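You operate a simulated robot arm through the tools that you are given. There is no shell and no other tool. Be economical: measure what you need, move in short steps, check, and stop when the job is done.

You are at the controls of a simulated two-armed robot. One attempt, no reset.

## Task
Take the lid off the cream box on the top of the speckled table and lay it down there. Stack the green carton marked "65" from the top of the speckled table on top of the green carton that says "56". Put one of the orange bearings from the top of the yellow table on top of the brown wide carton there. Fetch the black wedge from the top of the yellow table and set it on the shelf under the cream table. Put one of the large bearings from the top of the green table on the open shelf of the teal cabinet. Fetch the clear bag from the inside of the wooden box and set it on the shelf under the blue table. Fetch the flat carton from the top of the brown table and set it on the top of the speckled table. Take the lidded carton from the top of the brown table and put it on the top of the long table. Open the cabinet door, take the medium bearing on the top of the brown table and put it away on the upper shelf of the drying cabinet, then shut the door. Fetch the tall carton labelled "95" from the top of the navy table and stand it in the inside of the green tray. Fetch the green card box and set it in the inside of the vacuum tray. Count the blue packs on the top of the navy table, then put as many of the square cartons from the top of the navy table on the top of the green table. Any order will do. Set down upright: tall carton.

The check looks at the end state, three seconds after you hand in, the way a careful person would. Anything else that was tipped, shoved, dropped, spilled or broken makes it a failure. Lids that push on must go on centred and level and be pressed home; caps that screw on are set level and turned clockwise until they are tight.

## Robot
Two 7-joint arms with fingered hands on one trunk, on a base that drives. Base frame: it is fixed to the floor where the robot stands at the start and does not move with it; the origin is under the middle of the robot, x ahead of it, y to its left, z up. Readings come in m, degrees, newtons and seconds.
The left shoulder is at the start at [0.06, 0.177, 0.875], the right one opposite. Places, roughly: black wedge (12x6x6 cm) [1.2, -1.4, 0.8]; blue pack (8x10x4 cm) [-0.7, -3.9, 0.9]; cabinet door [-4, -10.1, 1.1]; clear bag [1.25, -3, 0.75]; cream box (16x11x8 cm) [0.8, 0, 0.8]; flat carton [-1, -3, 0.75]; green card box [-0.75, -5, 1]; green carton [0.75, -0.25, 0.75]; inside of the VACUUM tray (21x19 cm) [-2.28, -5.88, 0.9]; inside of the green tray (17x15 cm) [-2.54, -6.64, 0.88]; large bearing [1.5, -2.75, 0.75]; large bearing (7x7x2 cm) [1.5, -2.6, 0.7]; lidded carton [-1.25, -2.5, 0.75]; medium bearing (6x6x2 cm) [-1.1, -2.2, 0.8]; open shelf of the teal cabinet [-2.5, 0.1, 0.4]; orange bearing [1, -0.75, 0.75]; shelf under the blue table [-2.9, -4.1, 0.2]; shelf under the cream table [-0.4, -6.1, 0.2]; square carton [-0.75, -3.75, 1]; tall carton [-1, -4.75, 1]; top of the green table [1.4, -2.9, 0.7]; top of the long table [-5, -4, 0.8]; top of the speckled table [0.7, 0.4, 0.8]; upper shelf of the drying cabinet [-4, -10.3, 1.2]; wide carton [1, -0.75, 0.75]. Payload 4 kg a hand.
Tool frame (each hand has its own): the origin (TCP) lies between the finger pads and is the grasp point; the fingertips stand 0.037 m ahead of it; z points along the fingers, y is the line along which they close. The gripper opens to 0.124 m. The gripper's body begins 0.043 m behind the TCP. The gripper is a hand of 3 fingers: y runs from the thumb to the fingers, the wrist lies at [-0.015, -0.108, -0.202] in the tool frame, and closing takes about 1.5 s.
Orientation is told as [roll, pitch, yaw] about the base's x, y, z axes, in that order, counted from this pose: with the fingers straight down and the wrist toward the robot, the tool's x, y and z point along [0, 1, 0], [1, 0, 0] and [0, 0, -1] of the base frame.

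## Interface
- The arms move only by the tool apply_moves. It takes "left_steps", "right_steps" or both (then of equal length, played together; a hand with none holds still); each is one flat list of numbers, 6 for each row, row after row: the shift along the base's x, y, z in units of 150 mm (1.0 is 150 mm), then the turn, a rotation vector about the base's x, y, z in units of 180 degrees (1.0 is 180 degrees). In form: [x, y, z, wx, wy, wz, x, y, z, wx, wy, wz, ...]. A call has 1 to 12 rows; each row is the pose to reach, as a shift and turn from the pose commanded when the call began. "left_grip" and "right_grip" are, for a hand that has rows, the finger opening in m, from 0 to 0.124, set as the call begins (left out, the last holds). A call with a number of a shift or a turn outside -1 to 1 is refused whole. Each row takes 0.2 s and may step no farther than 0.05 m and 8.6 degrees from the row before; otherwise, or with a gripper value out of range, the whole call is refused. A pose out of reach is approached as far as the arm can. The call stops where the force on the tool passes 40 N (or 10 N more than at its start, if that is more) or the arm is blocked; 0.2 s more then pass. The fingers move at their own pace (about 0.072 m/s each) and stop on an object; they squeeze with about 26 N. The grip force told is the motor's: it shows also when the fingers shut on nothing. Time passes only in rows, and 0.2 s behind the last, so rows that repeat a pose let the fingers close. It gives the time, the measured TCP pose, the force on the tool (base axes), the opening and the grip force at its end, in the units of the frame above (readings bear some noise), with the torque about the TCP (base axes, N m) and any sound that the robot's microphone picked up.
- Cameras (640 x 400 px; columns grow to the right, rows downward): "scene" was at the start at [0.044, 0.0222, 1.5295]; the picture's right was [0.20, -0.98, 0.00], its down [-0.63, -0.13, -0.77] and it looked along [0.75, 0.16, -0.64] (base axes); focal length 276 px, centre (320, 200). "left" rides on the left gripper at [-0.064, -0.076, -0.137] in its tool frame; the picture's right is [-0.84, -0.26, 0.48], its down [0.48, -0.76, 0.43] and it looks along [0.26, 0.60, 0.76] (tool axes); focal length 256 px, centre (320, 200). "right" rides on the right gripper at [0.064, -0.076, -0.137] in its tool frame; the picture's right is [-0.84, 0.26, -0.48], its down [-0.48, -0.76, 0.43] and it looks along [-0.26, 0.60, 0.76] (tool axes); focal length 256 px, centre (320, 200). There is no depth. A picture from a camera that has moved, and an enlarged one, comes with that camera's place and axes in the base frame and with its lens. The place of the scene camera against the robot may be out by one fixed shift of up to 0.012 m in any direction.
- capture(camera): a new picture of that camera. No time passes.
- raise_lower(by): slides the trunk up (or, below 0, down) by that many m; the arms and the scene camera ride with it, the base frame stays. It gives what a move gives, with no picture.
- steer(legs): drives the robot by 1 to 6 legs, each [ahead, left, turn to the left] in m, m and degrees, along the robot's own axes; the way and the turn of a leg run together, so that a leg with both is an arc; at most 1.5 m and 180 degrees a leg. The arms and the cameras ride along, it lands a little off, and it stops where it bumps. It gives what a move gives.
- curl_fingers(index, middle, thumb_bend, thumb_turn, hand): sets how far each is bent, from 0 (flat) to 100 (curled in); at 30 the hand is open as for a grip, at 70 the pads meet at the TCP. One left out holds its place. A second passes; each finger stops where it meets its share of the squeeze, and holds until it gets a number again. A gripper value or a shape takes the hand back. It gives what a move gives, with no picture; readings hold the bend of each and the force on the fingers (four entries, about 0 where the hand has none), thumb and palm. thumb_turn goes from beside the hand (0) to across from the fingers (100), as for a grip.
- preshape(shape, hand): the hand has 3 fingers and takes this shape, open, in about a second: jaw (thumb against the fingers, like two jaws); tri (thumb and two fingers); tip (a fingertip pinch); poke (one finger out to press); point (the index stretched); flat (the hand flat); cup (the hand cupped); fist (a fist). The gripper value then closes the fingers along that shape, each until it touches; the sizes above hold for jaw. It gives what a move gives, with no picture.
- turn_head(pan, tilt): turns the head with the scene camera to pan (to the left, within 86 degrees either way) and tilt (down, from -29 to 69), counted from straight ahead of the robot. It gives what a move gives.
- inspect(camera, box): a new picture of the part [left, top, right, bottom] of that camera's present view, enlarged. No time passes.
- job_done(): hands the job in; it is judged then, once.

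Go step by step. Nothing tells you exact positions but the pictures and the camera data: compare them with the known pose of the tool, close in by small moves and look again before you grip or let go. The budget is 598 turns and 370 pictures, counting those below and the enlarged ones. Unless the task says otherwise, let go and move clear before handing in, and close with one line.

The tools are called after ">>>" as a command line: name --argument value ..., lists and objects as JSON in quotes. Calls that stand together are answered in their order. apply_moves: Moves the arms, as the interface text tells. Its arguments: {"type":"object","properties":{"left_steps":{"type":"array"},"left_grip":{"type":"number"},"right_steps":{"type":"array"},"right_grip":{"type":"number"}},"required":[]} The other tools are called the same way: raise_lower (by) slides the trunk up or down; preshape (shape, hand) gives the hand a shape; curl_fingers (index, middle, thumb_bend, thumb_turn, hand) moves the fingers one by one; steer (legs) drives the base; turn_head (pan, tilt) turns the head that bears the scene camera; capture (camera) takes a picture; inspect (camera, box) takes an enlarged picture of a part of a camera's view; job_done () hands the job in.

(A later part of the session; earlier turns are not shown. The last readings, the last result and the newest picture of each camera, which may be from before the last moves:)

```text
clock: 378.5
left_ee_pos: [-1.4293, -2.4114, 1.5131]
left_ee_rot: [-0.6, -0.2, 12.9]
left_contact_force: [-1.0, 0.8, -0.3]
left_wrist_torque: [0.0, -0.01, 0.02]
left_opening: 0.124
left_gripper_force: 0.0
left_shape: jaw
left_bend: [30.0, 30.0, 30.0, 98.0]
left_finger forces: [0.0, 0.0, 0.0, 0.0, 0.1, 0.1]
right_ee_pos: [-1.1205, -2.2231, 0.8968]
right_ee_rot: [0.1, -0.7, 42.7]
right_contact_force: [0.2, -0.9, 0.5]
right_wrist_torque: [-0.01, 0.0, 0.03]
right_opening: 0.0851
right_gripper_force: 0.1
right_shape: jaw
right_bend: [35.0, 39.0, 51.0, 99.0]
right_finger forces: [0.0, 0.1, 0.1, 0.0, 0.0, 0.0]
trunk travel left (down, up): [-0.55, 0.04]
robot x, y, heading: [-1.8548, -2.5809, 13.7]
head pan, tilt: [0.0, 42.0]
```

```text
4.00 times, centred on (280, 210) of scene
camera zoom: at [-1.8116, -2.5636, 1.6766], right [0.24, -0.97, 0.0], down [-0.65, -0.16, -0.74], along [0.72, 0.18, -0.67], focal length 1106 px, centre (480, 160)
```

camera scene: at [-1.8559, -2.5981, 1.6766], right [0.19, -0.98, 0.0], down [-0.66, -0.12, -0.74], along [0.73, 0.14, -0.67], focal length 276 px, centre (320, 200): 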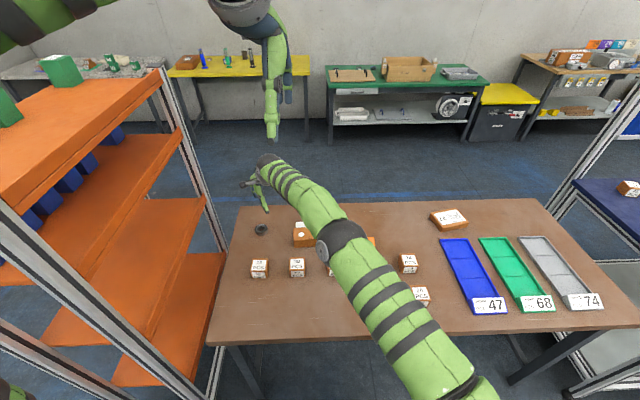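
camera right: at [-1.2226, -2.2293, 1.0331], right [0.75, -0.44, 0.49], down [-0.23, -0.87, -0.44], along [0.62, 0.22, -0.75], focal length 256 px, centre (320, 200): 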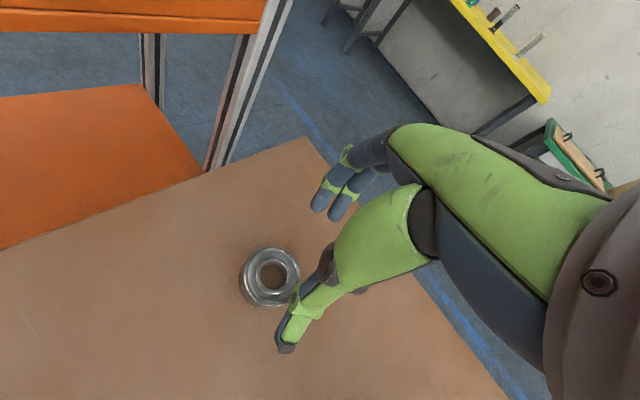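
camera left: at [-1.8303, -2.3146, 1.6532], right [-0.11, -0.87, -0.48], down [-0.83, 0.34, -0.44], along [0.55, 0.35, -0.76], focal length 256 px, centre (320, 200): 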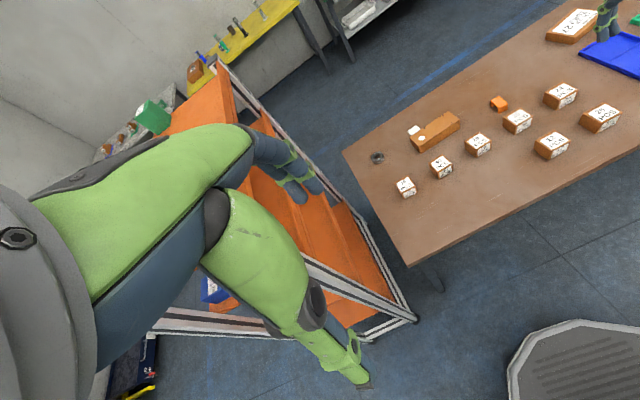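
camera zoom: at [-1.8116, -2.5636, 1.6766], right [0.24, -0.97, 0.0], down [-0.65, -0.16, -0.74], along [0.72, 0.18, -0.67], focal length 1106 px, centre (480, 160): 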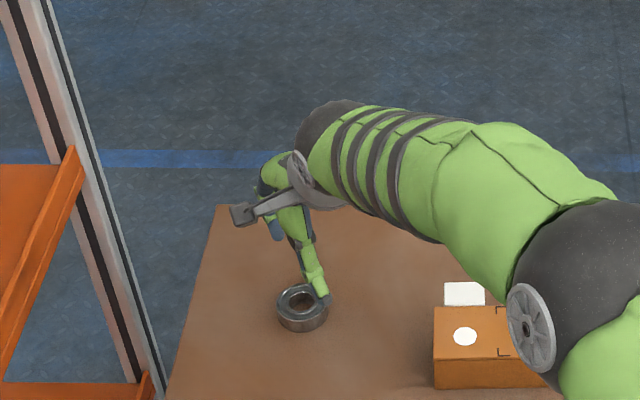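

>>> apply_moves --right_steps '[0.03, 0.065, -0.1, 0, 0, 0, 0.03, 0.065, -0.3, 0, 0, 0, 0.03, 0.065, -0.38, 0, 0, 0, 0.03, 0.065, -0.42, 0, 0, 0, 0.03, 0.065, -0.46, 0, 0, 0, 0.03, 0.065, -0.5, 0, 0, 0]'

>>> capture --camera "right"

```text
clock: 379.8
left_ee_pos: [-1.4291, -2.4117, 1.5128]
left_ee_rot: [-0.7, -0.2, 13.0]
left_contact_force: [0.8, 0.0, 0.2]
left_wrist_torque: [0.02, 0.05, -0.02]
left_opening: 0.1238
left_gripper_force: 0.0
left_shape: jaw
left_bend: [30.0, 30.0, 30.0, 98.0]
left_finger forces: [0.1, 0.0, 0.0, 0.0, 0.1, 0.1]
right_ee_pos: [-1.1119, -2.2081, 0.8361]
right_ee_rot: [-0.1, -1.9, 42.6]
right_contact_force: [-4.7, -3.5, 17.5]
right_wrist_torque: [-0.26, 0.36, 0.02]
right_opening: 0.0858
right_gripper_force: 0.0
right_shape: jaw
right_bend: [36.0, 39.0, 48.0, 99.0]
right_finger forces: [3.1, 1.6, 0.1, 0.0, 11.0, 0.0]
trunk travel left (down, up): [-0.55, 0.04]
robot x, y, heading: [-1.8541, -2.5814, 13.5]
head pan, tilt: [0.0, 42.0]
stopped in row 6 (right hand): the force on the tool passed its limit at 44 N (the readings are from after the stop); the commanded pose is now the measured one
```

```text
192 pictures are left
camera right: at [-1.2152, -2.2167, 0.9705], right [0.75, -0.45, 0.49], down [-0.22, -0.86, -0.46], along [0.63, 0.23, -0.74], focal length 256 px, centre (320, 200)
```

right: 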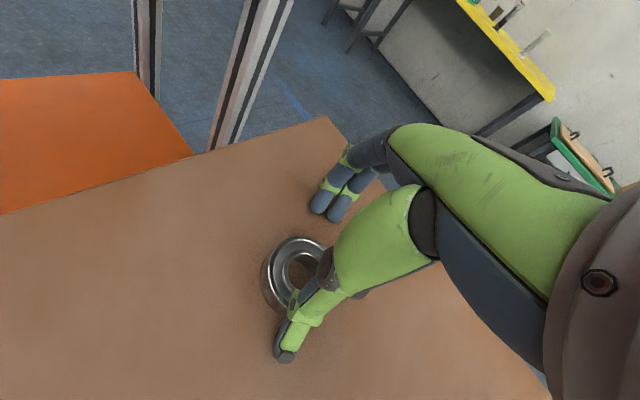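

Contact with the table; closing on the bearing.

>>> apply_moves --right_steps '[0, 0, 0, 0, 0, 0, 0, 0, 0.01, 0, 0, 0, 0, 0, 0.02, 0, 0, 0, 0, 0, 0.02, 0, 0, 0, 0, 0, 0.02, 0, 0, 0, 0, 0, 0.02, 0, 0, 0]' --right_grip 0.0

>>> apply_moves --right_steps '[0, 0, 0.03, 0, 0, 0, 0, 0, 0.1, 0, 0, 0, 0, 0, 0.3, 0, 0, 0, 0, 0, 0.6, 0, 0, 0, 0, 0, 0.9, 0, 0, 0]'

>>> capture --camera "right"

```text
clock: 381.2
left_ee_pos: [-1.4317, -2.4123, 1.5145]
left_ee_rot: [-0.5, -0.3, 13.0]
left_contact_force: [0.1, 0.6, 0.6]
left_wrist_torque: [0.01, 0.03, 0.02]
left_opening: 0.1238
left_gripper_force: 0.1
left_shape: jaw
left_bend: [30.0, 30.0, 30.0, 98.0]
left_finger forces: [0.0, 0.0, 0.1, 0.0, 0.0, 0.0]
right_ee_pos: [-1.1154, -2.2099, 0.8376]
right_ee_rot: [0.0, -1.7, 42.7]
right_contact_force: [-9.3, -9.2, 18.1]
right_wrist_torque: [-0.84, 0.91, -0.03]
right_opening: 0.0574
right_gripper_force: 26.1
right_shape: jaw
right_bend: [49.0, 53.0, 54.0, 100.0]
right_finger forces: [11.0, 1.0, 0.0, 0.1, 29.8, 0.1]
trunk travel left (down, up): [-0.55, 0.04]
robot x, y, heading: [-1.8563, -2.5815, 13.9]
head pan, tilt: [0.0, 42.0]
```

```text
clock: 382.4
left_ee_pos: [-1.43, -2.4122, 1.514]
left_ee_rot: [-0.6, -0.2, 13.0]
left_contact_force: [0.2, 0.9, 0.8]
left_wrist_torque: [0.0, -0.01, 0.01]
left_opening: 0.1237
left_gripper_force: 0.1
left_shape: jaw
left_bend: [30.0, 30.0, 30.0, 98.0]
left_finger forces: [0.1, 0.1, 0.0, 0.0, 0.0, 0.0]
right_ee_pos: [-1.1142, -2.2107, 0.9716]
right_ee_rot: [0.0, -1.3, 42.7]
right_contact_force: [0.0, 0.1, -2.0]
right_wrist_torque: [-0.02, 0.01, -0.02]
right_opening: 0.0538
right_gripper_force: 25.9
right_shape: jaw
right_bend: [45.0, 50.0, 57.0, 100.0]
right_finger forces: [17.3, 5.6, 0.0, 0.0, 22.3, 0.0]
trunk travel left (down, up): [-0.55, 0.04]
robot x, y, heading: [-1.8543, -2.5803, 13.6]
head pan, tilt: [0.0, 42.0]
```

```text
191 pictures are left
camera right: at [-1.216, -2.2178, 1.1055], right [0.75, -0.45, 0.49], down [-0.22, -0.86, -0.45], along [0.63, 0.23, -0.75], focal length 256 px, centre (320, 200)
```

right: 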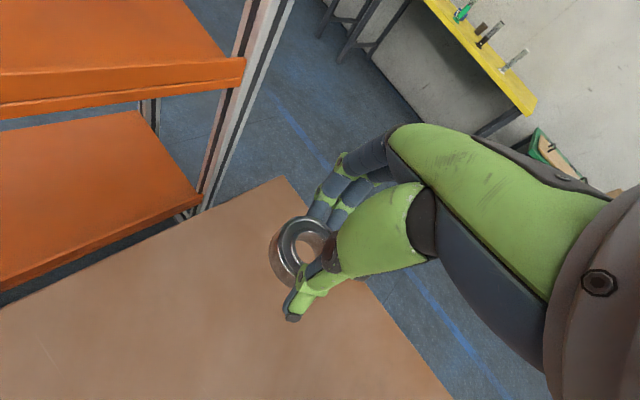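

>>> apply_moves --right_steps '[-0.05, -0.1, 0.25, 0, 0, -0.03, -0.15, -0.35, 0.4, 0, 0, -0.06, -0.3, -0.6, 0.4, 0, 0, -0.09, -0.4, -0.85, 0.4, 0, 0, -0.12, -0.5, -1, 0.4, 0, 0, -0.15]'

>>> apply_moves --right_steps '[-0.12, -0.25, 0, 0, 0, 0, -0.25, -0.5, 0, 0, 0, 0, -0.4, -0.75, 0, 0, 0, 0, -0.5, -1, 0, 0, 0, 0]'

>>> apply_moves --right_steps '[-0.1, -0.25, 0.1, 0, 0, 0, -0.2, -0.5, 0.2, 0, 0, 0, -0.3, -0.75, 0.4, 0, 0, 0, -0.4, -1, 0.6, 0, 0, 0]'

>>> steer --legs '[[-0.05, -0.22, -2]]'

>>> capture --camera "scene"

>>> capture --camera "left"

```text
clock: 383.6
left_ee_pos: [-1.4294, -2.4108, 1.5133]
left_ee_rot: [-0.6, -0.2, 12.9]
left_contact_force: [0.2, 0.5, -1.0]
left_wrist_torque: [0.01, -0.01, -0.01]
left_opening: 0.124
left_gripper_force: 0.1
left_shape: jaw
left_bend: [30.0, 30.0, 30.0, 98.0]
left_finger forces: [0.1, 0.1, 0.0, 0.0, 0.0, 0.0]
right_ee_pos: [-1.1884, -2.3598, 1.0284]
right_ee_rot: [0.0, -1.4, 15.6]
right_contact_force: [-0.7, -0.7, -1.7]
right_wrist_torque: [0.04, 0.0, 0.04]
right_opening: 0.0536
right_gripper_force: 26.1
right_shape: jaw
right_bend: [45.0, 50.0, 57.0, 100.0]
right_finger forces: [17.3, 5.5, 0.0, 0.1, 22.2, 0.0]
trunk travel left (down, up): [-0.55, 0.04]
robot x, y, heading: [-1.8569, -2.5791, 13.9]
head pan, tilt: [0.0, 42.0]
```

```text
clock: 384.6
left_ee_pos: [-1.4284, -2.413, 1.513]
left_ee_rot: [-0.5, -0.2, 13.0]
left_contact_force: [0.4, -0.8, 0.1]
left_wrist_torque: [0.02, 0.01, 0.0]
left_opening: 0.1239
left_gripper_force: 0.0
left_shape: jaw
left_bend: [30.0, 30.0, 30.0, 98.0]
left_finger forces: [0.0, 0.0, 0.0, 0.0, 0.0, 0.0]
right_ee_pos: [-1.2639, -2.5105, 1.0301]
right_ee_rot: [0.0, -1.4, 15.8]
right_contact_force: [-0.1, -0.6, -0.9]
right_wrist_torque: [-0.02, 0.01, -0.02]
right_opening: 0.0538
right_gripper_force: 26.1
right_shape: jaw
right_bend: [45.0, 50.0, 58.0, 100.0]
right_finger forces: [17.2, 5.6, 0.0, 0.0, 22.2, 0.0]
trunk travel left (down, up): [-0.55, 0.04]
robot x, y, heading: [-1.8532, -2.5803, 14.0]
head pan, tilt: [0.0, 42.0]
```

```text
refused: row 3 steps farther than a row can; nothing moved
```

```text
clock: 386.4
left_ee_pos: [-1.4246, -2.6558, 1.5132]
left_ee_rot: [-0.5, -0.2, 11.1]
left_contact_force: [0.2, -0.2, 0.6]
left_wrist_torque: [0.03, -0.03, 0.02]
left_opening: 0.1236
left_gripper_force: 0.0
left_shape: jaw
left_bend: [30.0, 30.0, 30.0, 98.0]
left_finger forces: [0.1, 0.0, 0.1, 0.0, 0.0, 0.0]
right_ee_pos: [-1.2624, -2.7584, 1.0307]
right_ee_rot: [0.0, -1.4, 13.8]
right_contact_force: [0.2, -0.8, -1.6]
right_wrist_torque: [-0.03, -0.01, -0.03]
right_opening: 0.0539
right_gripper_force: 25.8
right_shape: jaw
right_bend: [45.0, 50.0, 58.0, 100.0]
right_finger forces: [17.3, 5.7, 0.0, 0.0, 22.0, 0.1]
trunk travel left (down, up): [-0.55, 0.04]
robot x, y, heading: [-1.8571, -2.8094, 12.0]
head pan, tilt: [0.0, 42.0]
```

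```text
190 pictures are left
camera scene: at [-1.8112, -2.7956, 1.6766], right [0.21, -0.98, 0.0], down [-0.65, -0.14, -0.74], along [0.73, 0.15, -0.67], focal length 276 px, centre (320, 200)
```

scene: 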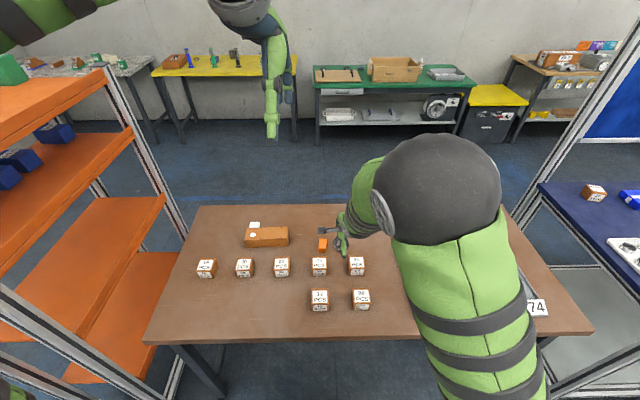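

```text
189 pictures are left
camera left: at [-1.4858, -2.7317, 1.6525], right [-0.09, -0.87, -0.48], down [-0.84, 0.32, -0.44], along [0.54, 0.36, -0.76], focal length 256 px, centre (320, 200)
```

left: 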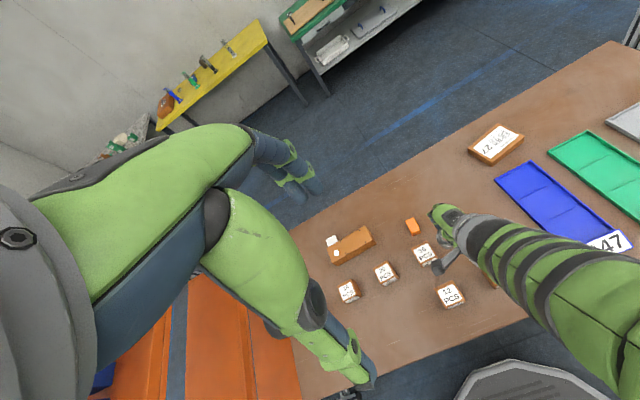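

>>> apply_moves --left_steps '[0.15, 0.1, -0.2, 0, 0, 0, 0.3, 0.2, -0.4, 0, 0, 0, 0.45, 0.3, -0.6, 0, 0, 0, 0.6, 0.4, -0.8, 0, 0, 0, 0.7, 0.5, -1, 0, 0, 0]' --right_steps '[0, -0.25, 0.1, 0, 0, 0, 0, -0.5, 0.2, 0, 0, 0, 0, -0.75, 0.35, 0, 0, 0, 0, -1, 0.5, 0, 0, 0, -0.1, -1, 0.7, 0, 0, 0]'

>>> apply_moves --left_steps '[0.2, 0.15, -0.2, 0, 0, 0, 0.4, 0.3, -0.4, 0, 0, 0, 0.6, 0.45, -0.6, 0, 0, 0, 0.8, 0.6, -0.8, 0, 0, 0, 1, 0.75, -0.9, 0, 0, 0]'

>>> apply_moves --left_steps '[0.15, 0.12, -0.2, 0, 0, 0, 0.29, 0.24, -0.45, 0, 0, 0, 0.29, 0.24, -0.7, 0, 0, 0]'

>>> capture --camera "left"

>>> inspect --camera "scene" --box '[180, 150, 380, 320]'

```text
clock: 387.6
left_ee_pos: [-1.3199, -2.5804, 1.3623]
left_ee_rot: [-0.7, -0.2, 11.1]
left_contact_force: [0.1, 0.2, -0.2]
left_wrist_torque: [-0.03, -0.01, -0.02]
left_opening: 0.1236
left_gripper_force: 0.0
left_shape: jaw
left_bend: [30.0, 30.0, 30.0, 98.0]
left_finger forces: [0.1, 0.1, 0.1, 0.0, 0.1, 0.0]
right_ee_pos: [-1.2783, -2.9077, 1.1345]
right_ee_rot: [-0.2, -1.5, 14.0]
right_contact_force: [-0.1, 0.3, -1.9]
right_wrist_torque: [0.01, -0.01, 0.04]
right_opening: 0.0535
right_gripper_force: 25.8
right_shape: jaw
right_bend: [45.0, 50.0, 58.0, 100.0]
right_finger forces: [17.3, 5.6, 0.0, 0.0, 22.2, 0.0]
trunk travel left (down, up): [-0.55, 0.04]
robot x, y, heading: [-1.8527, -2.809, 11.9]
head pan, tilt: [0.0, 42.0]
```

```text
clock: 388.8
left_ee_pos: [-1.1673, -2.4687, 1.228]
left_ee_rot: [-0.6, -0.2, 11.1]
left_contact_force: [-0.9, 0.5, 0.5]
left_wrist_torque: [0.01, 0.0, 0.01]
left_opening: 0.124
left_gripper_force: 0.0
left_shape: jaw
left_bend: [30.0, 30.0, 30.0, 98.0]
left_finger forces: [0.1, 0.1, 0.0, 0.0, 0.0, 0.0]
right_ee_pos: [-1.277, -2.9072, 1.133]
right_ee_rot: [0.0, -1.4, 13.9]
right_contact_force: [0.2, -0.1, -0.7]
right_wrist_torque: [-0.01, 0.04, 0.0]
right_opening: 0.0534
right_gripper_force: 26.3
right_shape: jaw
right_bend: [45.0, 50.0, 58.0, 100.0]
right_finger forces: [17.3, 5.5, 0.1, 0.1, 22.1, 0.1]
trunk travel left (down, up): [-0.55, 0.04]
robot x, y, heading: [-1.8584, -2.8097, 12.0]
head pan, tilt: [0.0, 42.0]
```

```text
clock: 389.6
left_ee_pos: [-1.1225, -2.4307, 1.1239]
left_ee_rot: [-0.5, -0.2, 11.1]
left_contact_force: [-0.5, 0.4, 0.6]
left_wrist_torque: [-0.01, -0.01, -0.01]
left_opening: 0.1241
left_gripper_force: 0.0
left_shape: jaw
left_bend: [30.0, 30.0, 30.0, 98.0]
left_finger forces: [0.0, 0.0, 0.0, 0.0, 0.1, 0.0]
right_ee_pos: [-1.2775, -2.9081, 1.1327]
right_ee_rot: [-0.1, -1.4, 13.8]
right_contact_force: [0.9, -0.2, -1.3]
right_wrist_torque: [0.01, 0.0, -0.02]
right_opening: 0.0536
right_gripper_force: 26.0
right_shape: jaw
right_bend: [45.0, 50.0, 58.0, 100.0]
right_finger forces: [17.2, 5.6, 0.0, 0.0, 22.1, 0.0]
trunk travel left (down, up): [-0.55, 0.04]
robot x, y, heading: [-1.8507, -2.81, 12.0]
head pan, tilt: [0.0, 42.0]
```

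```text
188 pictures are left
camera left: at [-1.1851, -2.507, 1.2624], right [-0.09, -0.88, -0.48], down [-0.84, 0.32, -0.44], along [0.54, 0.36, -0.76], focal length 256 px, centre (320, 200)
```

left: 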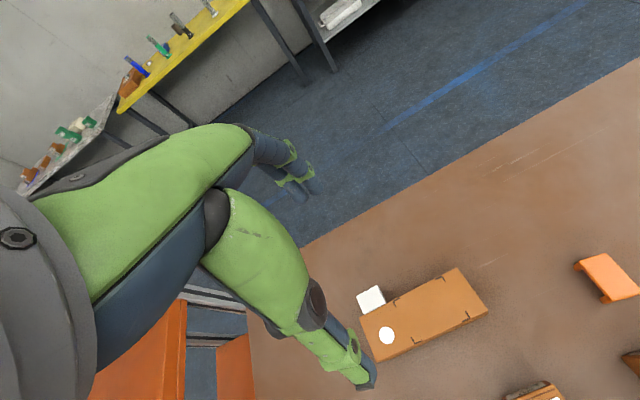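

```text
2.35 times, centred on (280, 235) of scene
camera zoom: at [-1.8105, -2.794, 1.6766], right [0.21, -0.98, 0.0], down [-0.66, -0.14, -0.74], along [0.73, 0.15, -0.67], focal length 651 px, centre (414, 118)
```

zoom: 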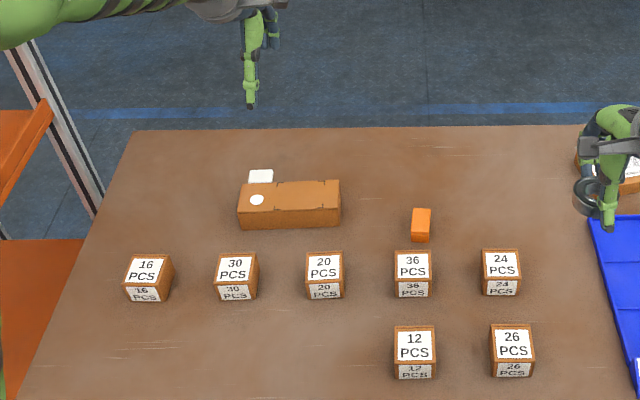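

>>> apply_moves --left_steps '[-0.08, -0.1, -0.25, 0, 0, 0.02, -0.08, -0.1, -0.5, 0, 0, 0.02, -0.08, -0.1, -0.8, 0, 0, 0.02, -0.08, -0.1, -1, 0, 0, 0.02]'

>>> capture --camera "left"

>>> inspect --camera "scene" --box '[230, 180, 350, 260]'

```text
clock: 390.6
left_ee_pos: [-1.1354, -2.445, 0.9746]
left_ee_rot: [-0.6, -0.3, 14.6]
left_contact_force: [0.3, -0.8, 0.1]
left_wrist_torque: [0.01, 0.01, -0.01]
left_opening: 0.124
left_gripper_force: 0.1
left_shape: jaw
left_bend: [30.0, 30.0, 30.0, 98.0]
left_finger forces: [0.1, 0.0, 0.1, 0.0, 0.0, 0.1]
right_ee_pos: [-1.2774, -2.908, 1.1342]
right_ee_rot: [0.0, -1.4, 13.8]
right_contact_force: [0.3, -0.6, -1.2]
right_wrist_torque: [0.01, 0.03, -0.04]
right_opening: 0.0535
right_gripper_force: 26.2
right_shape: jaw
right_bend: [45.0, 50.0, 58.0, 100.0]
right_finger forces: [17.3, 5.6, 0.1, 0.1, 22.1, 0.0]
trunk travel left (down, up): [-0.55, 0.04]
robot x, y, heading: [-1.8548, -2.8101, 11.8]
head pan, tilt: [0.0, 42.0]
```

```text
186 pictures are left
camera left: at [-1.1936, -2.524, 1.1128], right [-0.03, -0.88, -0.48], down [-0.86, 0.27, -0.44], along [0.52, 0.39, -0.76], focal length 256 px, centre (320, 200)
```

left: 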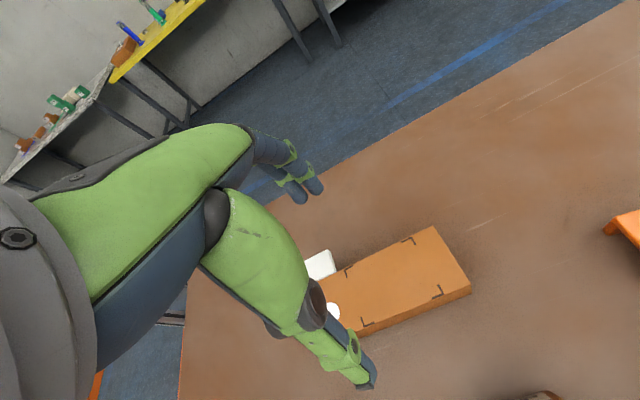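

```text
5.00 times, centred on (290, 220) of scene
camera zoom: at [-1.8107, -2.7936, 1.6766], right [0.21, -0.98, 0.0], down [-0.66, -0.14, -0.74], along [0.73, 0.15, -0.67], focal length 1383 px, centre (470, 100)
```

zoom: 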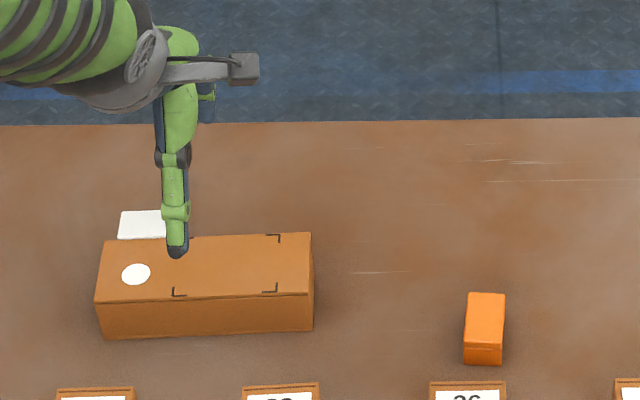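

>>> apply_moves --left_steps '[0.03, -0.09, -0.2, 0, 0, 0, 0.03, -0.09, -0.45, 0, 0, 0, 0.03, -0.09, -0.7, 0, 0, 0, 0.03, -0.09, -0.85, 0, 0, 0, 0.03, -0.09, -0.95, 0, 0, 0]'

>>> capture --camera "left"

>>> inspect --camera "scene" --box '[230, 180, 350, 260]'

```text
clock: 391.8
left_ee_pos: [-1.1304, -2.4601, 0.8365]
left_ee_rot: [-0.6, -0.6, 14.7]
left_contact_force: [-2.2, 1.0, 14.0]
left_wrist_torque: [0.39, -0.91, 0.09]
left_opening: 0.1226
left_gripper_force: 0.0
left_shape: jaw
left_bend: [30.0, 30.0, 30.0, 98.0]
left_finger forces: [1.3, 13.0, 0.0, 0.1, 0.0, 0.0]
right_ee_pos: [-1.2783, -2.9078, 1.1355]
right_ee_rot: [0.0, -1.4, 13.7]
right_contact_force: [0.1, -0.8, -1.6]
right_wrist_torque: [-0.02, -0.02, 0.02]
right_opening: 0.0536
right_gripper_force: 26.1
right_shape: jaw
right_bend: [45.0, 50.0, 58.0, 100.0]
right_finger forces: [17.3, 5.6, 0.1, 0.0, 22.0, 0.0]
trunk travel left (down, up): [-0.55, 0.04]
robot x, y, heading: [-1.8513, -2.8111, 11.9]
head pan, tilt: [0.0, 42.0]
```

```text
184 pictures are left
camera left: at [-1.1885, -2.5403, 0.9737], right [-0.03, -0.88, -0.48], down [-0.85, 0.27, -0.45], along [0.52, 0.39, -0.76], focal length 256 px, centre (320, 200)
```

left: 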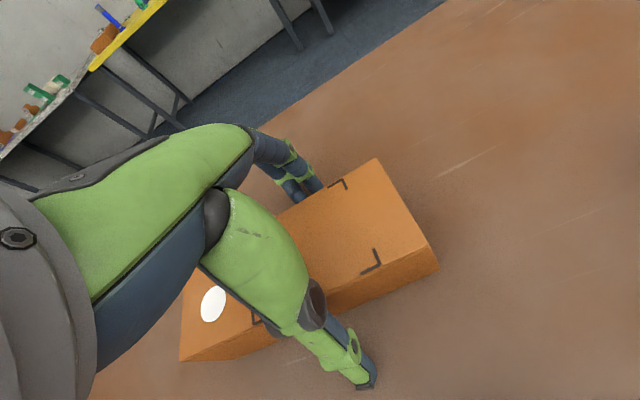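

```text
5.00 times, centred on (290, 220) of scene
camera zoom: at [-1.8133, -2.7949, 1.677], right [0.21, -0.98, 0.0], down [-0.65, -0.14, -0.74], along [0.73, 0.15, -0.67], focal length 1383 px, centre (470, 100)
```

zoom: 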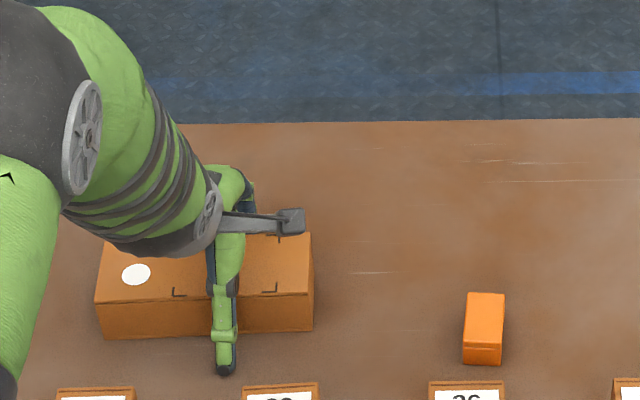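

>>> apply_moves --left_steps '[0, 0, 0.05, 0, 0, 0, 0, 0, 0.05, 0, 0, 0, 0, 0, 0.05, 0, 0, 0, 0, 0, 0.05, 0, 0, 0, 0, 0, 0.05, 0, 0, 0, 0, 0, 0.05, 0, 0, 0]' --left_grip 0.0

>>> capture --camera "left"

>>> inspect --camera "scene" --box '[230, 180, 350, 260]'

```text
clock: 393.1
left_ee_pos: [-1.1316, -2.4613, 0.8408]
left_ee_rot: [-0.5, -0.3, 14.7]
left_contact_force: [-4.3, -1.6, 23.5]
left_wrist_torque: [0.18, -0.79, 0.0]
left_opening: 0.087
left_gripper_force: 26.0
left_shape: jaw
left_bend: [36.0, 39.0, 54.0, 100.0]
left_finger forces: [13.8, 7.6, 0.0, 0.0, 27.5, 0.0]
right_ee_pos: [-1.2793, -2.9097, 1.1353]
right_ee_rot: [0.0, -1.5, 13.7]
right_contact_force: [0.5, 0.4, -1.3]
right_wrist_torque: [-0.03, 0.03, -0.01]
right_opening: 0.0536
right_gripper_force: 26.2
right_shape: jaw
right_bend: [45.0, 50.0, 58.0, 100.0]
right_finger forces: [17.3, 5.6, 0.0, 0.0, 22.1, 0.0]
trunk travel left (down, up): [-0.55, 0.04]
robot x, y, heading: [-1.8528, -2.8105, 11.9]
head pan, tilt: [0.0, 42.0]
```

```text
182 pictures are left
camera left: at [-1.1897, -2.5404, 0.9798], right [-0.03, -0.88, -0.48], down [-0.85, 0.27, -0.44], along [0.52, 0.39, -0.76], focal length 256 px, centre (320, 200)
```

left: 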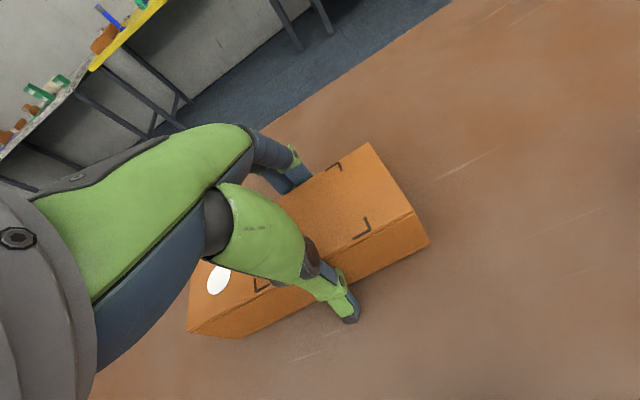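

```text
5.00 times, centred on (290, 220) of scene
camera zoom: at [-1.8136, -2.7952, 1.6767], right [0.21, -0.98, 0.0], down [-0.65, -0.14, -0.74], along [0.73, 0.15, -0.67], focal length 1383 px, centre (470, 100)
```

zoom: 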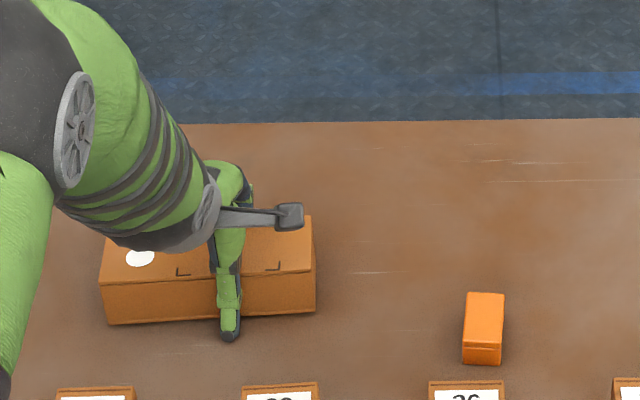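

>>> apply_moves --left_steps '[0, 0, 0.03, 0, 0, 0, 0, 0, 0.1, 0, 0, 0, 0, 0, 0.3, 0, 0, 0, 0, 0, 0.6, 0, 0, 0, 0, 0, 0.9, 0, 0, 0]'

>>> capture --camera "left"

>>> inspect --camera "scene" --box '[200, 150, 350, 260]'

```text
clock: 394.4
left_ee_pos: [-1.1349, -2.4583, 0.9752]
left_ee_rot: [-0.6, -0.1, 14.8]
left_contact_force: [0.1, 1.3, -0.7]
left_wrist_torque: [0.01, -0.01, -0.03]
left_opening: 0.0739
left_gripper_force: 25.8
left_shape: jaw
left_bend: [36.0, 39.0, 55.0, 100.0]
left_finger forces: [13.4, 7.0, 0.0, 0.0, 20.4, 0.0]
right_ee_pos: [-1.2763, -2.9072, 1.1327]
right_ee_rot: [0.1, -1.4, 13.8]
right_contact_force: [0.1, -0.4, -1.0]
right_wrist_torque: [0.0, -0.01, 0.01]
right_opening: 0.0536
right_gripper_force: 25.8
right_shape: jaw
right_bend: [45.0, 50.0, 58.0, 100.0]
right_finger forces: [17.3, 5.6, 0.0, 0.1, 22.0, 0.1]
trunk travel left (down, up): [-0.55, 0.04]
robot x, y, heading: [-1.8558, -2.806, 11.9]
head pan, tilt: [0.0, 42.0]
```

```text
180 pictures are left
camera left: at [-1.1924, -2.539, 1.1139], right [-0.03, -0.88, -0.47], down [-0.86, 0.27, -0.44], along [0.52, 0.39, -0.76], focal length 256 px, centre (320, 200)
```

left: 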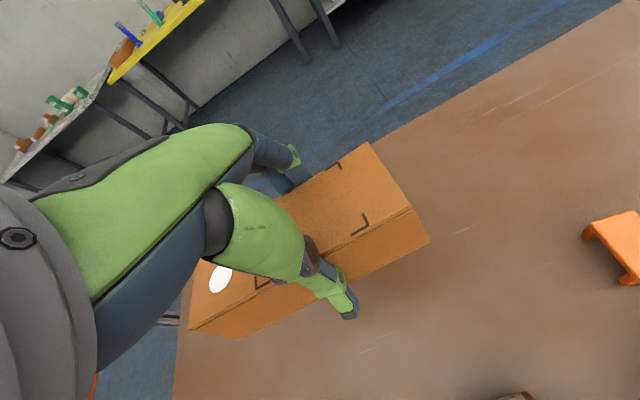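

```text
3.64 times, centred on (275, 205) of scene
camera zoom: at [-1.8117, -2.7942, 1.6765], right [0.21, -0.98, 0.0], down [-0.65, -0.14, -0.74], along [0.73, 0.15, -0.67], focal length 1006 px, centre (484, 182)
```

zoom: 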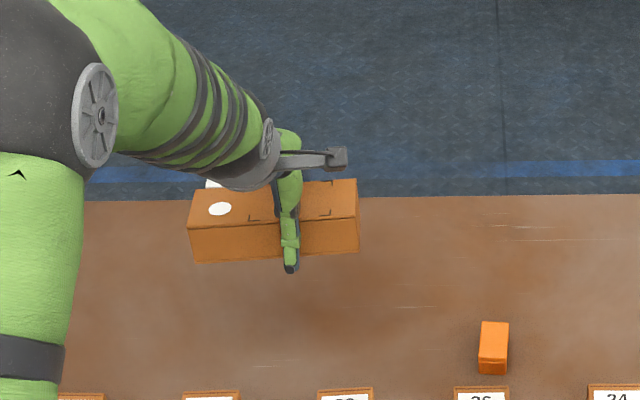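

>>> apply_moves --left_steps '[-0.1, -0.05, 0.3, 0, 0, 0, -0.3, -0.1, 0.55, 0, 0, 0, -0.55, -0.2, 0.7, 0, 0, 0, -0.8, -0.3, 0.8, 0, 0, 0, -1, -0.4, 0.9, 0, 0, 0]' --right_steps '[-0.1, -0.02, 0.1, 0, 0, 0, -0.2, -0.04, 0.2, 0, 0, 0, -0.3, -0.06, 0.3, 0, 0, 0, -0.4, -0.08, 0.4, 0, 0, 0, -0.5, -0.1, 0.5, 0, 0, 0]'

>>> apply_moves --left_steps '[-0.25, -0.05, 0.1, 0, 0, 0, -0.5, -0.1, 0.2, 0, 0, 0, -0.75, -0.15, 0.3, 0, 0, 0, -0.9, -0.2, 0.4, 0, 0, 0]'

>>> steer --legs '[[-0.5, 0, 0], [0, 0, 90]]'

>>> turn_head --pan 20 --tilt 28

>>> capture --camera "scene"

```text
clock: 395.6
left_ee_pos: [-1.2858, -2.521, 1.1113]
left_ee_rot: [-0.6, -0.5, 14.6]
left_contact_force: [-0.1, -0.1, -1.4]
left_wrist_torque: [-0.02, 0.02, 0.0]
left_opening: 0.0741
left_gripper_force: 25.9
left_shape: jaw
left_bend: [36.0, 39.0, 55.0, 100.0]
left_finger forces: [13.4, 7.0, 0.0, 0.0, 20.2, 0.0]
right_ee_pos: [-1.3564, -2.9234, 1.2102]
right_ee_rot: [0.0, -1.5, 13.8]
right_contact_force: [-0.3, -0.1, -1.3]
right_wrist_torque: [0.01, -0.01, 0.0]
right_opening: 0.0535
right_gripper_force: 25.6
right_shape: jaw
right_bend: [45.0, 50.0, 58.0, 100.0]
right_finger forces: [17.5, 5.7, 0.1, 0.1, 22.0, 0.1]
trunk travel left (down, up): [-0.55, 0.04]
robot x, y, heading: [-1.8536, -2.8121, 11.8]
head pan, tilt: [0.0, 42.0]
```

```text
clock: 396.6
left_ee_pos: [-1.4188, -2.5519, 1.1688]
left_ee_rot: [-0.7, -0.2, 14.7]
left_contact_force: [0.5, 0.9, 0.1]
left_wrist_torque: [-0.03, -0.01, 0.01]
left_opening: 0.0741
left_gripper_force: 25.7
left_shape: jaw
left_bend: [36.0, 39.0, 55.0, 100.0]
left_finger forces: [13.3, 7.0, 0.0, 0.0, 20.0, 0.1]
right_ee_pos: [-1.3541, -2.9241, 1.2105]
right_ee_rot: [0.0, -1.4, 13.8]
right_contact_force: [0.5, 0.4, -2.3]
right_wrist_torque: [-0.03, 0.01, 0.0]
right_opening: 0.0534
right_gripper_force: 26.0
right_shape: jaw
right_bend: [45.0, 50.0, 58.0, 100.0]
right_finger forces: [17.4, 5.6, 0.1, 0.0, 22.2, 0.1]
trunk travel left (down, up): [-0.55, 0.04]
robot x, y, heading: [-1.8554, -2.811, 12.0]
head pan, tilt: [0.0, 42.0]
```

```text
clock: 403.4
left_ee_pos: [-2.6109, -2.4808, 1.1683]
left_ee_rot: [-0.6, -0.2, 105.4]
left_contact_force: [-0.7, 0.1, -1.1]
left_wrist_torque: [-0.01, 0.01, 0.0]
left_opening: 0.0736
left_gripper_force: 26.1
left_shape: jaw
left_bend: [36.0, 39.0, 55.0, 100.0]
left_finger forces: [13.1, 6.8, 0.0, 0.1, 19.7, 0.0]
right_ee_pos: [-2.2399, -2.4105, 1.2094]
right_ee_rot: [0.0, -1.4, 104.5]
right_contact_force: [-0.5, -0.1, -1.5]
right_wrist_torque: [0.0, -0.04, 0.0]
right_opening: 0.0531
right_gripper_force: 26.0
right_shape: jaw
right_bend: [45.0, 50.0, 58.0, 100.0]
right_finger forces: [17.4, 5.4, 0.1, 0.0, 21.8, 0.0]
trunk travel left (down, up): [-0.55, 0.04]
robot x, y, heading: [-2.3455, -2.9125, 102.6]
head pan, tilt: [0.0, 42.0]
```

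```text
clock: 404.2
left_ee_pos: [-2.6111, -2.4791, 1.1692]
left_ee_rot: [-0.5, -0.2, 105.4]
left_contact_force: [0.3, -0.7, -0.7]
left_wrist_torque: [0.01, 0.01, -0.02]
left_opening: 0.0741
left_gripper_force: 25.5
left_shape: jaw
left_bend: [36.0, 39.0, 55.0, 100.0]
left_finger forces: [13.2, 6.7, 0.0, 0.1, 19.7, 0.0]
right_ee_pos: [-2.2402, -2.4109, 1.2086]
right_ee_rot: [-0.1, -1.4, 104.4]
right_contact_force: [-0.8, 0.2, -1.5]
right_wrist_torque: [-0.03, -0.04, 0.02]
right_opening: 0.0532
right_gripper_force: 25.6
right_shape: jaw
right_bend: [45.0, 50.0, 58.0, 100.0]
right_finger forces: [17.2, 5.5, 0.0, 0.0, 21.9, 0.0]
trunk travel left (down, up): [-0.55, 0.04]
robot x, y, heading: [-2.3475, -2.9145, 102.6]
head pan, tilt: [20.0, 28.0]
```

```text
178 pictures are left
camera scene: at [-2.3987, -2.8604, 1.698], right [0.84, 0.54, 0.0], down [0.25, -0.4, -0.88], along [-0.47, 0.74, -0.47], focal length 276 px, centre (320, 200)
```

scene: 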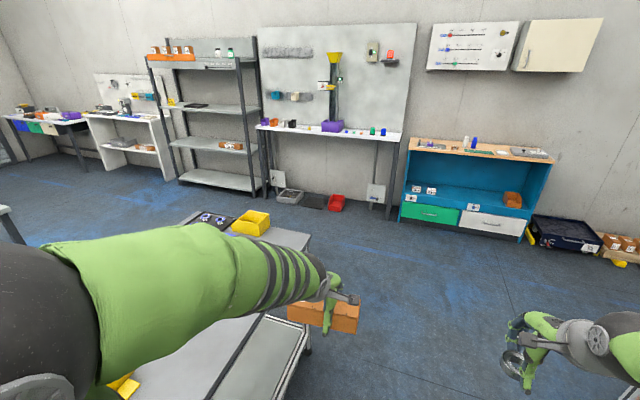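

>>> steer --legs '[[1.3, 0, 0], [0.4, 0, 0], [0, 0, 90]]'

>>> turn_head --pan 0 --tilt 25

>>> capture --camera "scene"

```text
clock: 416.7
left_ee_pos: [-3.1391, -1.5295, 1.1696]
left_ee_rot: [-0.6, -0.1, -163.3]
left_contact_force: [0.6, -0.6, -0.6]
left_wrist_torque: [0.04, -0.01, -0.02]
left_opening: 0.074
left_gripper_force: 26.2
left_shape: jaw
left_bend: [36.0, 39.0, 55.0, 100.0]
left_finger forces: [12.9, 6.7, 0.1, 0.0, 19.5, 0.1]
right_ee_pos: [-3.2163, -1.1602, 1.2094]
right_ee_rot: [0.0, -1.5, -164.2]
right_contact_force: [-0.4, 0.7, -1.9]
right_wrist_torque: [-0.01, -0.01, 0.0]
right_opening: 0.053
right_gripper_force: 26.2
right_shape: jaw
right_bend: [45.0, 50.0, 58.0, 100.0]
right_finger forces: [17.2, 5.4, 0.1, 0.0, 21.6, 0.0]
trunk travel left (down, up): [-0.55, 0.04]
robot x, y, heading: [-2.7082, -1.2538, -166.1]
head pan, tilt: [20.0, 28.0]
```

```text
clock: 417.5
left_ee_pos: [-3.1382, -1.5285, 1.1688]
left_ee_rot: [-0.7, -0.3, -163.3]
left_contact_force: [-0.2, 0.3, 0.0]
left_wrist_torque: [0.02, -0.02, -0.01]
left_opening: 0.0737
left_gripper_force: 25.9
left_shape: jaw
left_bend: [36.0, 39.0, 55.0, 100.0]
left_finger forces: [13.0, 6.8, 0.0, 0.0, 19.6, 0.1]
right_ee_pos: [-3.2154, -1.16, 1.2101]
right_ee_rot: [-0.1, -1.4, -164.3]
right_contact_force: [0.2, -0.3, -1.7]
right_wrist_torque: [0.01, -0.02, 0.01]
right_opening: 0.053
right_gripper_force: 26.2
right_shape: jaw
right_bend: [45.0, 50.0, 58.0, 100.0]
right_finger forces: [17.1, 5.4, 0.0, 0.0, 21.5, 0.0]
trunk travel left (down, up): [-0.55, 0.04]
robot x, y, heading: [-2.7113, -1.2593, -166.3]
head pan, tilt: [0.0, 25.0]
```

```text
177 pictures are left
camera scene: at [-2.7808, -1.2661, 1.7028], right [-0.24, 0.97, 0.0], down [0.41, 0.1, -0.91], along [-0.88, -0.22, -0.42], focal length 276 px, centre (320, 200)
```

scene: 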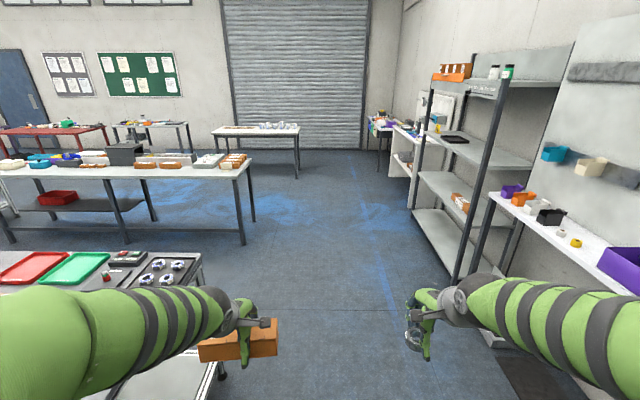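

>>> inspect --camera "scene" --box '[0, 130, 270, 250]'

```text
2.37 times, centred on (135, 190) of scene
camera zoom: at [-2.7808, -1.2661, 1.7028], right [-0.24, 0.97, 0.0], down [0.41, 0.1, -0.91], along [-0.88, -0.22, -0.42], focal length 656 px, centre (758, 224)
```

zoom: 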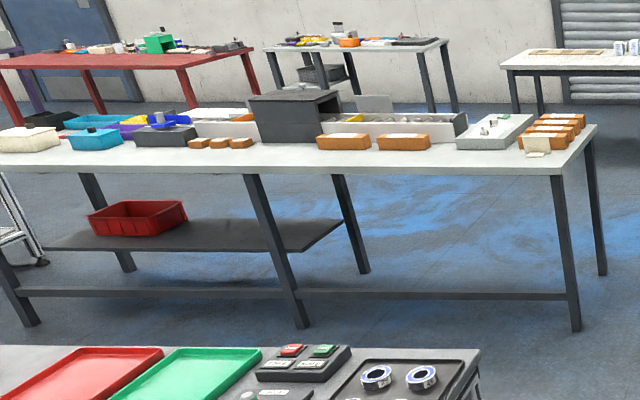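

>>> steer --legs '[[1.3, 0, 0], [0.35, 0, -1], [0, 0.8, 0], [0, 0.8, 0]]'

>>> turn_head --pan 0 --tilt 40

>>> capture --camera "scene"

```text
clock: 433.6
left_ee_pos: [-4.4045, -3.4572, 1.1684]
left_ee_rot: [-0.7, -0.3, -164.5]
left_contact_force: [-0.4, 0.2, -1.1]
left_wrist_torque: [0.03, -0.01, 0.01]
left_opening: 0.0738
left_gripper_force: 25.7
left_shape: jaw
left_bend: [36.0, 39.0, 55.0, 100.0]
left_finger forces: [13.1, 6.8, 0.0, 0.0, 19.6, 0.1]
right_ee_pos: [-4.4754, -3.0846, 1.2094]
right_ee_rot: [-0.1, -1.4, -165.3]
right_contact_force: [-1.2, -0.8, -0.7]
right_wrist_torque: [0.02, 0.0, 0.02]
right_opening: 0.0529
right_gripper_force: 25.7
right_shape: jaw
right_bend: [45.0, 50.0, 58.0, 100.0]
right_finger forces: [17.1, 5.5, 0.0, 0.0, 21.6, 0.0]
trunk travel left (down, up): [-0.55, 0.04]
robot x, y, heading: [-3.9738, -3.1886, -167.4]
head pan, tilt: [0.0, 25.0]
```

```text
clock: 434.4
left_ee_pos: [-4.4037, -3.4567, 1.1683]
left_ee_rot: [-0.5, -0.2, -164.4]
left_contact_force: [-0.1, 0.1, -0.4]
left_wrist_torque: [0.01, -0.02, 0.0]
left_opening: 0.0738
left_gripper_force: 25.7
left_shape: jaw
left_bend: [36.0, 39.0, 55.0, 100.0]
left_finger forces: [13.0, 6.8, 0.0, 0.0, 19.8, 0.0]
right_ee_pos: [-4.4754, -3.085, 1.2093]
right_ee_rot: [0.0, -1.4, -165.3]
right_contact_force: [0.4, 0.1, -1.1]
right_wrist_torque: [0.02, 0.0, -0.02]
right_opening: 0.0528
right_gripper_force: 26.7
right_shape: jaw
right_bend: [45.0, 50.0, 58.0, 100.0]
right_finger forces: [17.2, 5.4, 0.1, 0.1, 21.5, 0.0]
trunk travel left (down, up): [-0.55, 0.04]
robot x, y, heading: [-3.9722, -3.1898, -167.3]
head pan, tilt: [0.0, 40.0]
```

```text
175 pictures are left
camera scene: at [-4.0353, -3.1983, 1.6795], right [-0.22, 0.98, 0.0], down [0.63, 0.14, -0.77], along [-0.75, -0.17, -0.64], focal length 276 px, centre (320, 200)
```

scene: 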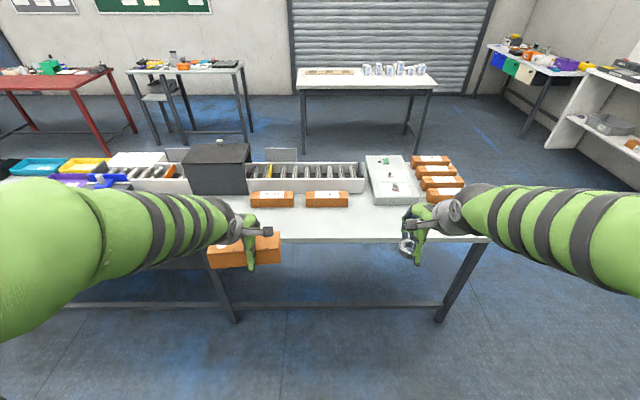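

>>> steer --legs '[[0.25, 0, 0]]'

>>> apply_moves --left_steps '[-0.25, -0.05, -0.1, 0, 0, 0, -0.5, -0.1, -0.2, 0, 0, 0, -0.75, -0.15, -0.3, 0, 0, 0, -1, -0.2, -0.4, 0, 0, 0]'

>>> capture --camera "scene"

>>> capture --camera "left"

```text
clock: 436.2
left_ee_pos: [-4.654, -3.5112, 1.168]
left_ee_rot: [-0.7, -0.1, -164.6]
left_contact_force: [-0.9, 0.1, 0.1]
left_wrist_torque: [0.02, -0.05, 0.02]
left_opening: 0.074
left_gripper_force: 25.8
left_shape: jaw
left_bend: [36.0, 39.0, 55.0, 100.0]
left_finger forces: [13.0, 6.8, 0.1, 0.1, 19.8, 0.0]
right_ee_pos: [-4.723, -3.1387, 1.2092]
right_ee_rot: [0.0, -1.4, -165.5]
right_contact_force: [-0.5, -0.3, -2.1]
right_wrist_torque: [0.03, -0.01, 0.02]
right_opening: 0.0524
right_gripper_force: 26.3
right_shape: jaw
right_bend: [45.0, 50.0, 58.0, 100.0]
right_finger forces: [17.2, 5.3, 0.1, 0.0, 21.4, 0.1]
trunk travel left (down, up): [-0.55, 0.04]
robot x, y, heading: [-4.2221, -3.2465, -167.5]
head pan, tilt: [0.0, 40.0]
```

```text
clock: 437.2
left_ee_pos: [-4.8044, -3.5432, 1.1078]
left_ee_rot: [-0.6, -0.3, -164.5]
left_contact_force: [0.3, -0.1, -1.3]
left_wrist_torque: [0.03, -0.03, -0.05]
left_opening: 0.0734
left_gripper_force: 26.2
left_shape: jaw
left_bend: [36.0, 39.0, 55.0, 100.0]
left_finger forces: [13.0, 6.8, 0.0, 0.0, 19.6, 0.1]
right_ee_pos: [-4.7236, -3.1398, 1.2103]
right_ee_rot: [-0.1, -1.4, -165.5]
right_contact_force: [0.4, 0.7, -1.1]
right_wrist_torque: [-0.01, -0.04, -0.01]
right_opening: 0.053
right_gripper_force: 25.5
right_shape: jaw
right_bend: [45.0, 50.0, 58.0, 100.0]
right_finger forces: [17.2, 5.4, 0.0, 0.0, 21.4, 0.1]
trunk travel left (down, up): [-0.55, 0.04]
robot x, y, heading: [-4.2203, -3.2481, -167.3]
head pan, tilt: [0.0, 40.0]
```

```text
174 pictures are left
camera scene: at [-4.2842, -3.2541, 1.6794], right [-0.22, 0.98, 0.0], down [0.63, 0.14, -0.77], along [-0.75, -0.17, -0.64], focal length 276 px, centre (320, 200)
```

scene: 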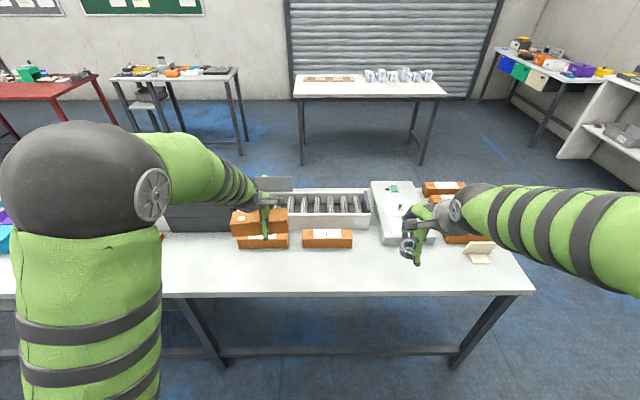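

```text
173 pictures are left
camera left: at [-4.7469, -3.4625, 1.2459], right [0.02, 0.88, -0.47], down [0.86, -0.26, -0.44], along [-0.51, -0.4, -0.76], focal length 256 px, centre (320, 200)
```

left: 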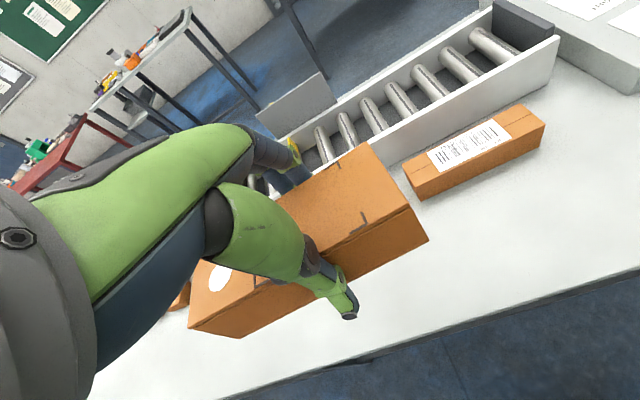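

>>> apply_moves --left_steps '[-0.2, -0.03, -0.2, 0, 0, 0, -0.37, -0.06, -0.4, 0, 0, 0, -0.37, -0.06, -0.7, 0, 0, 0, -0.37, -0.06, -1, 0, 0, 0]'

>>> inspect --camera "scene" --box '[180, 170, 380, 310]'

>>> capture --camera "left"

```text
clock: 438.2
left_ee_pos: [-4.8576, -3.5504, 0.9589]
left_ee_rot: [-0.6, -0.3, -164.6]
left_contact_force: [0.2, 0.8, -0.9]
left_wrist_torque: [0.01, -0.01, 0.01]
left_opening: 0.0735
left_gripper_force: 25.8
left_shape: jaw
left_bend: [36.0, 39.0, 55.0, 100.0]
left_finger forces: [13.0, 6.8, 0.0, 0.1, 19.6, 0.0]
right_ee_pos: [-4.7229, -3.1383, 1.2093]
right_ee_rot: [-0.1, -1.4, -165.5]
right_contact_force: [-0.4, 0.1, -1.3]
right_wrist_torque: [0.02, 0.0, 0.05]
right_opening: 0.0532
right_gripper_force: 25.8
right_shape: jaw
right_bend: [45.0, 50.0, 58.0, 100.0]
right_finger forces: [17.1, 5.4, 0.1, 0.0, 21.4, 0.1]
trunk travel left (down, up): [-0.55, 0.04]
robot x, y, heading: [-4.221, -3.2464, -167.7]
head pan, tilt: [0.0, 40.0]
```

```text
2.86 times, centred on (280, 240) of scene
camera zoom: at [-4.284, -3.2539, 1.6795], right [-0.22, 0.98, 0.0], down [0.63, 0.14, -0.77], along [-0.75, -0.17, -0.64], focal length 790 px, centre (434, 86)
```

zoom: 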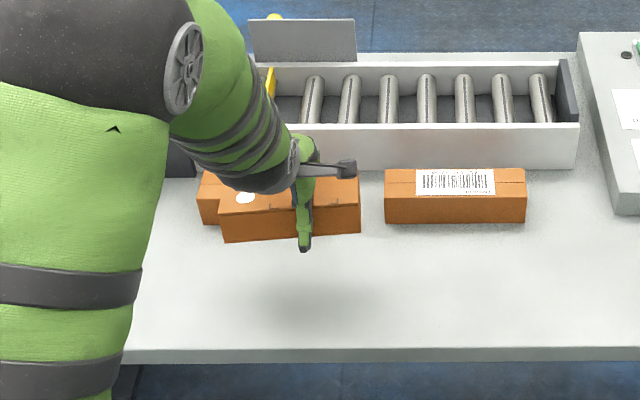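

```text
171 pictures are left
camera left: at [-4.7994, -3.4698, 1.0969], right [0.02, 0.88, -0.48], down [0.86, -0.26, -0.44], along [-0.51, -0.4, -0.76], focal length 256 px, centre (320, 200)
```

left: 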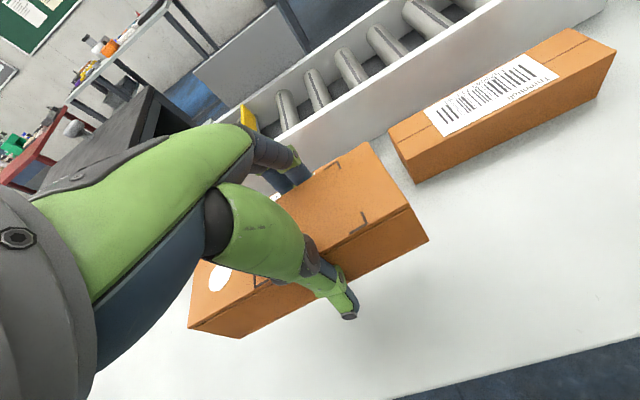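

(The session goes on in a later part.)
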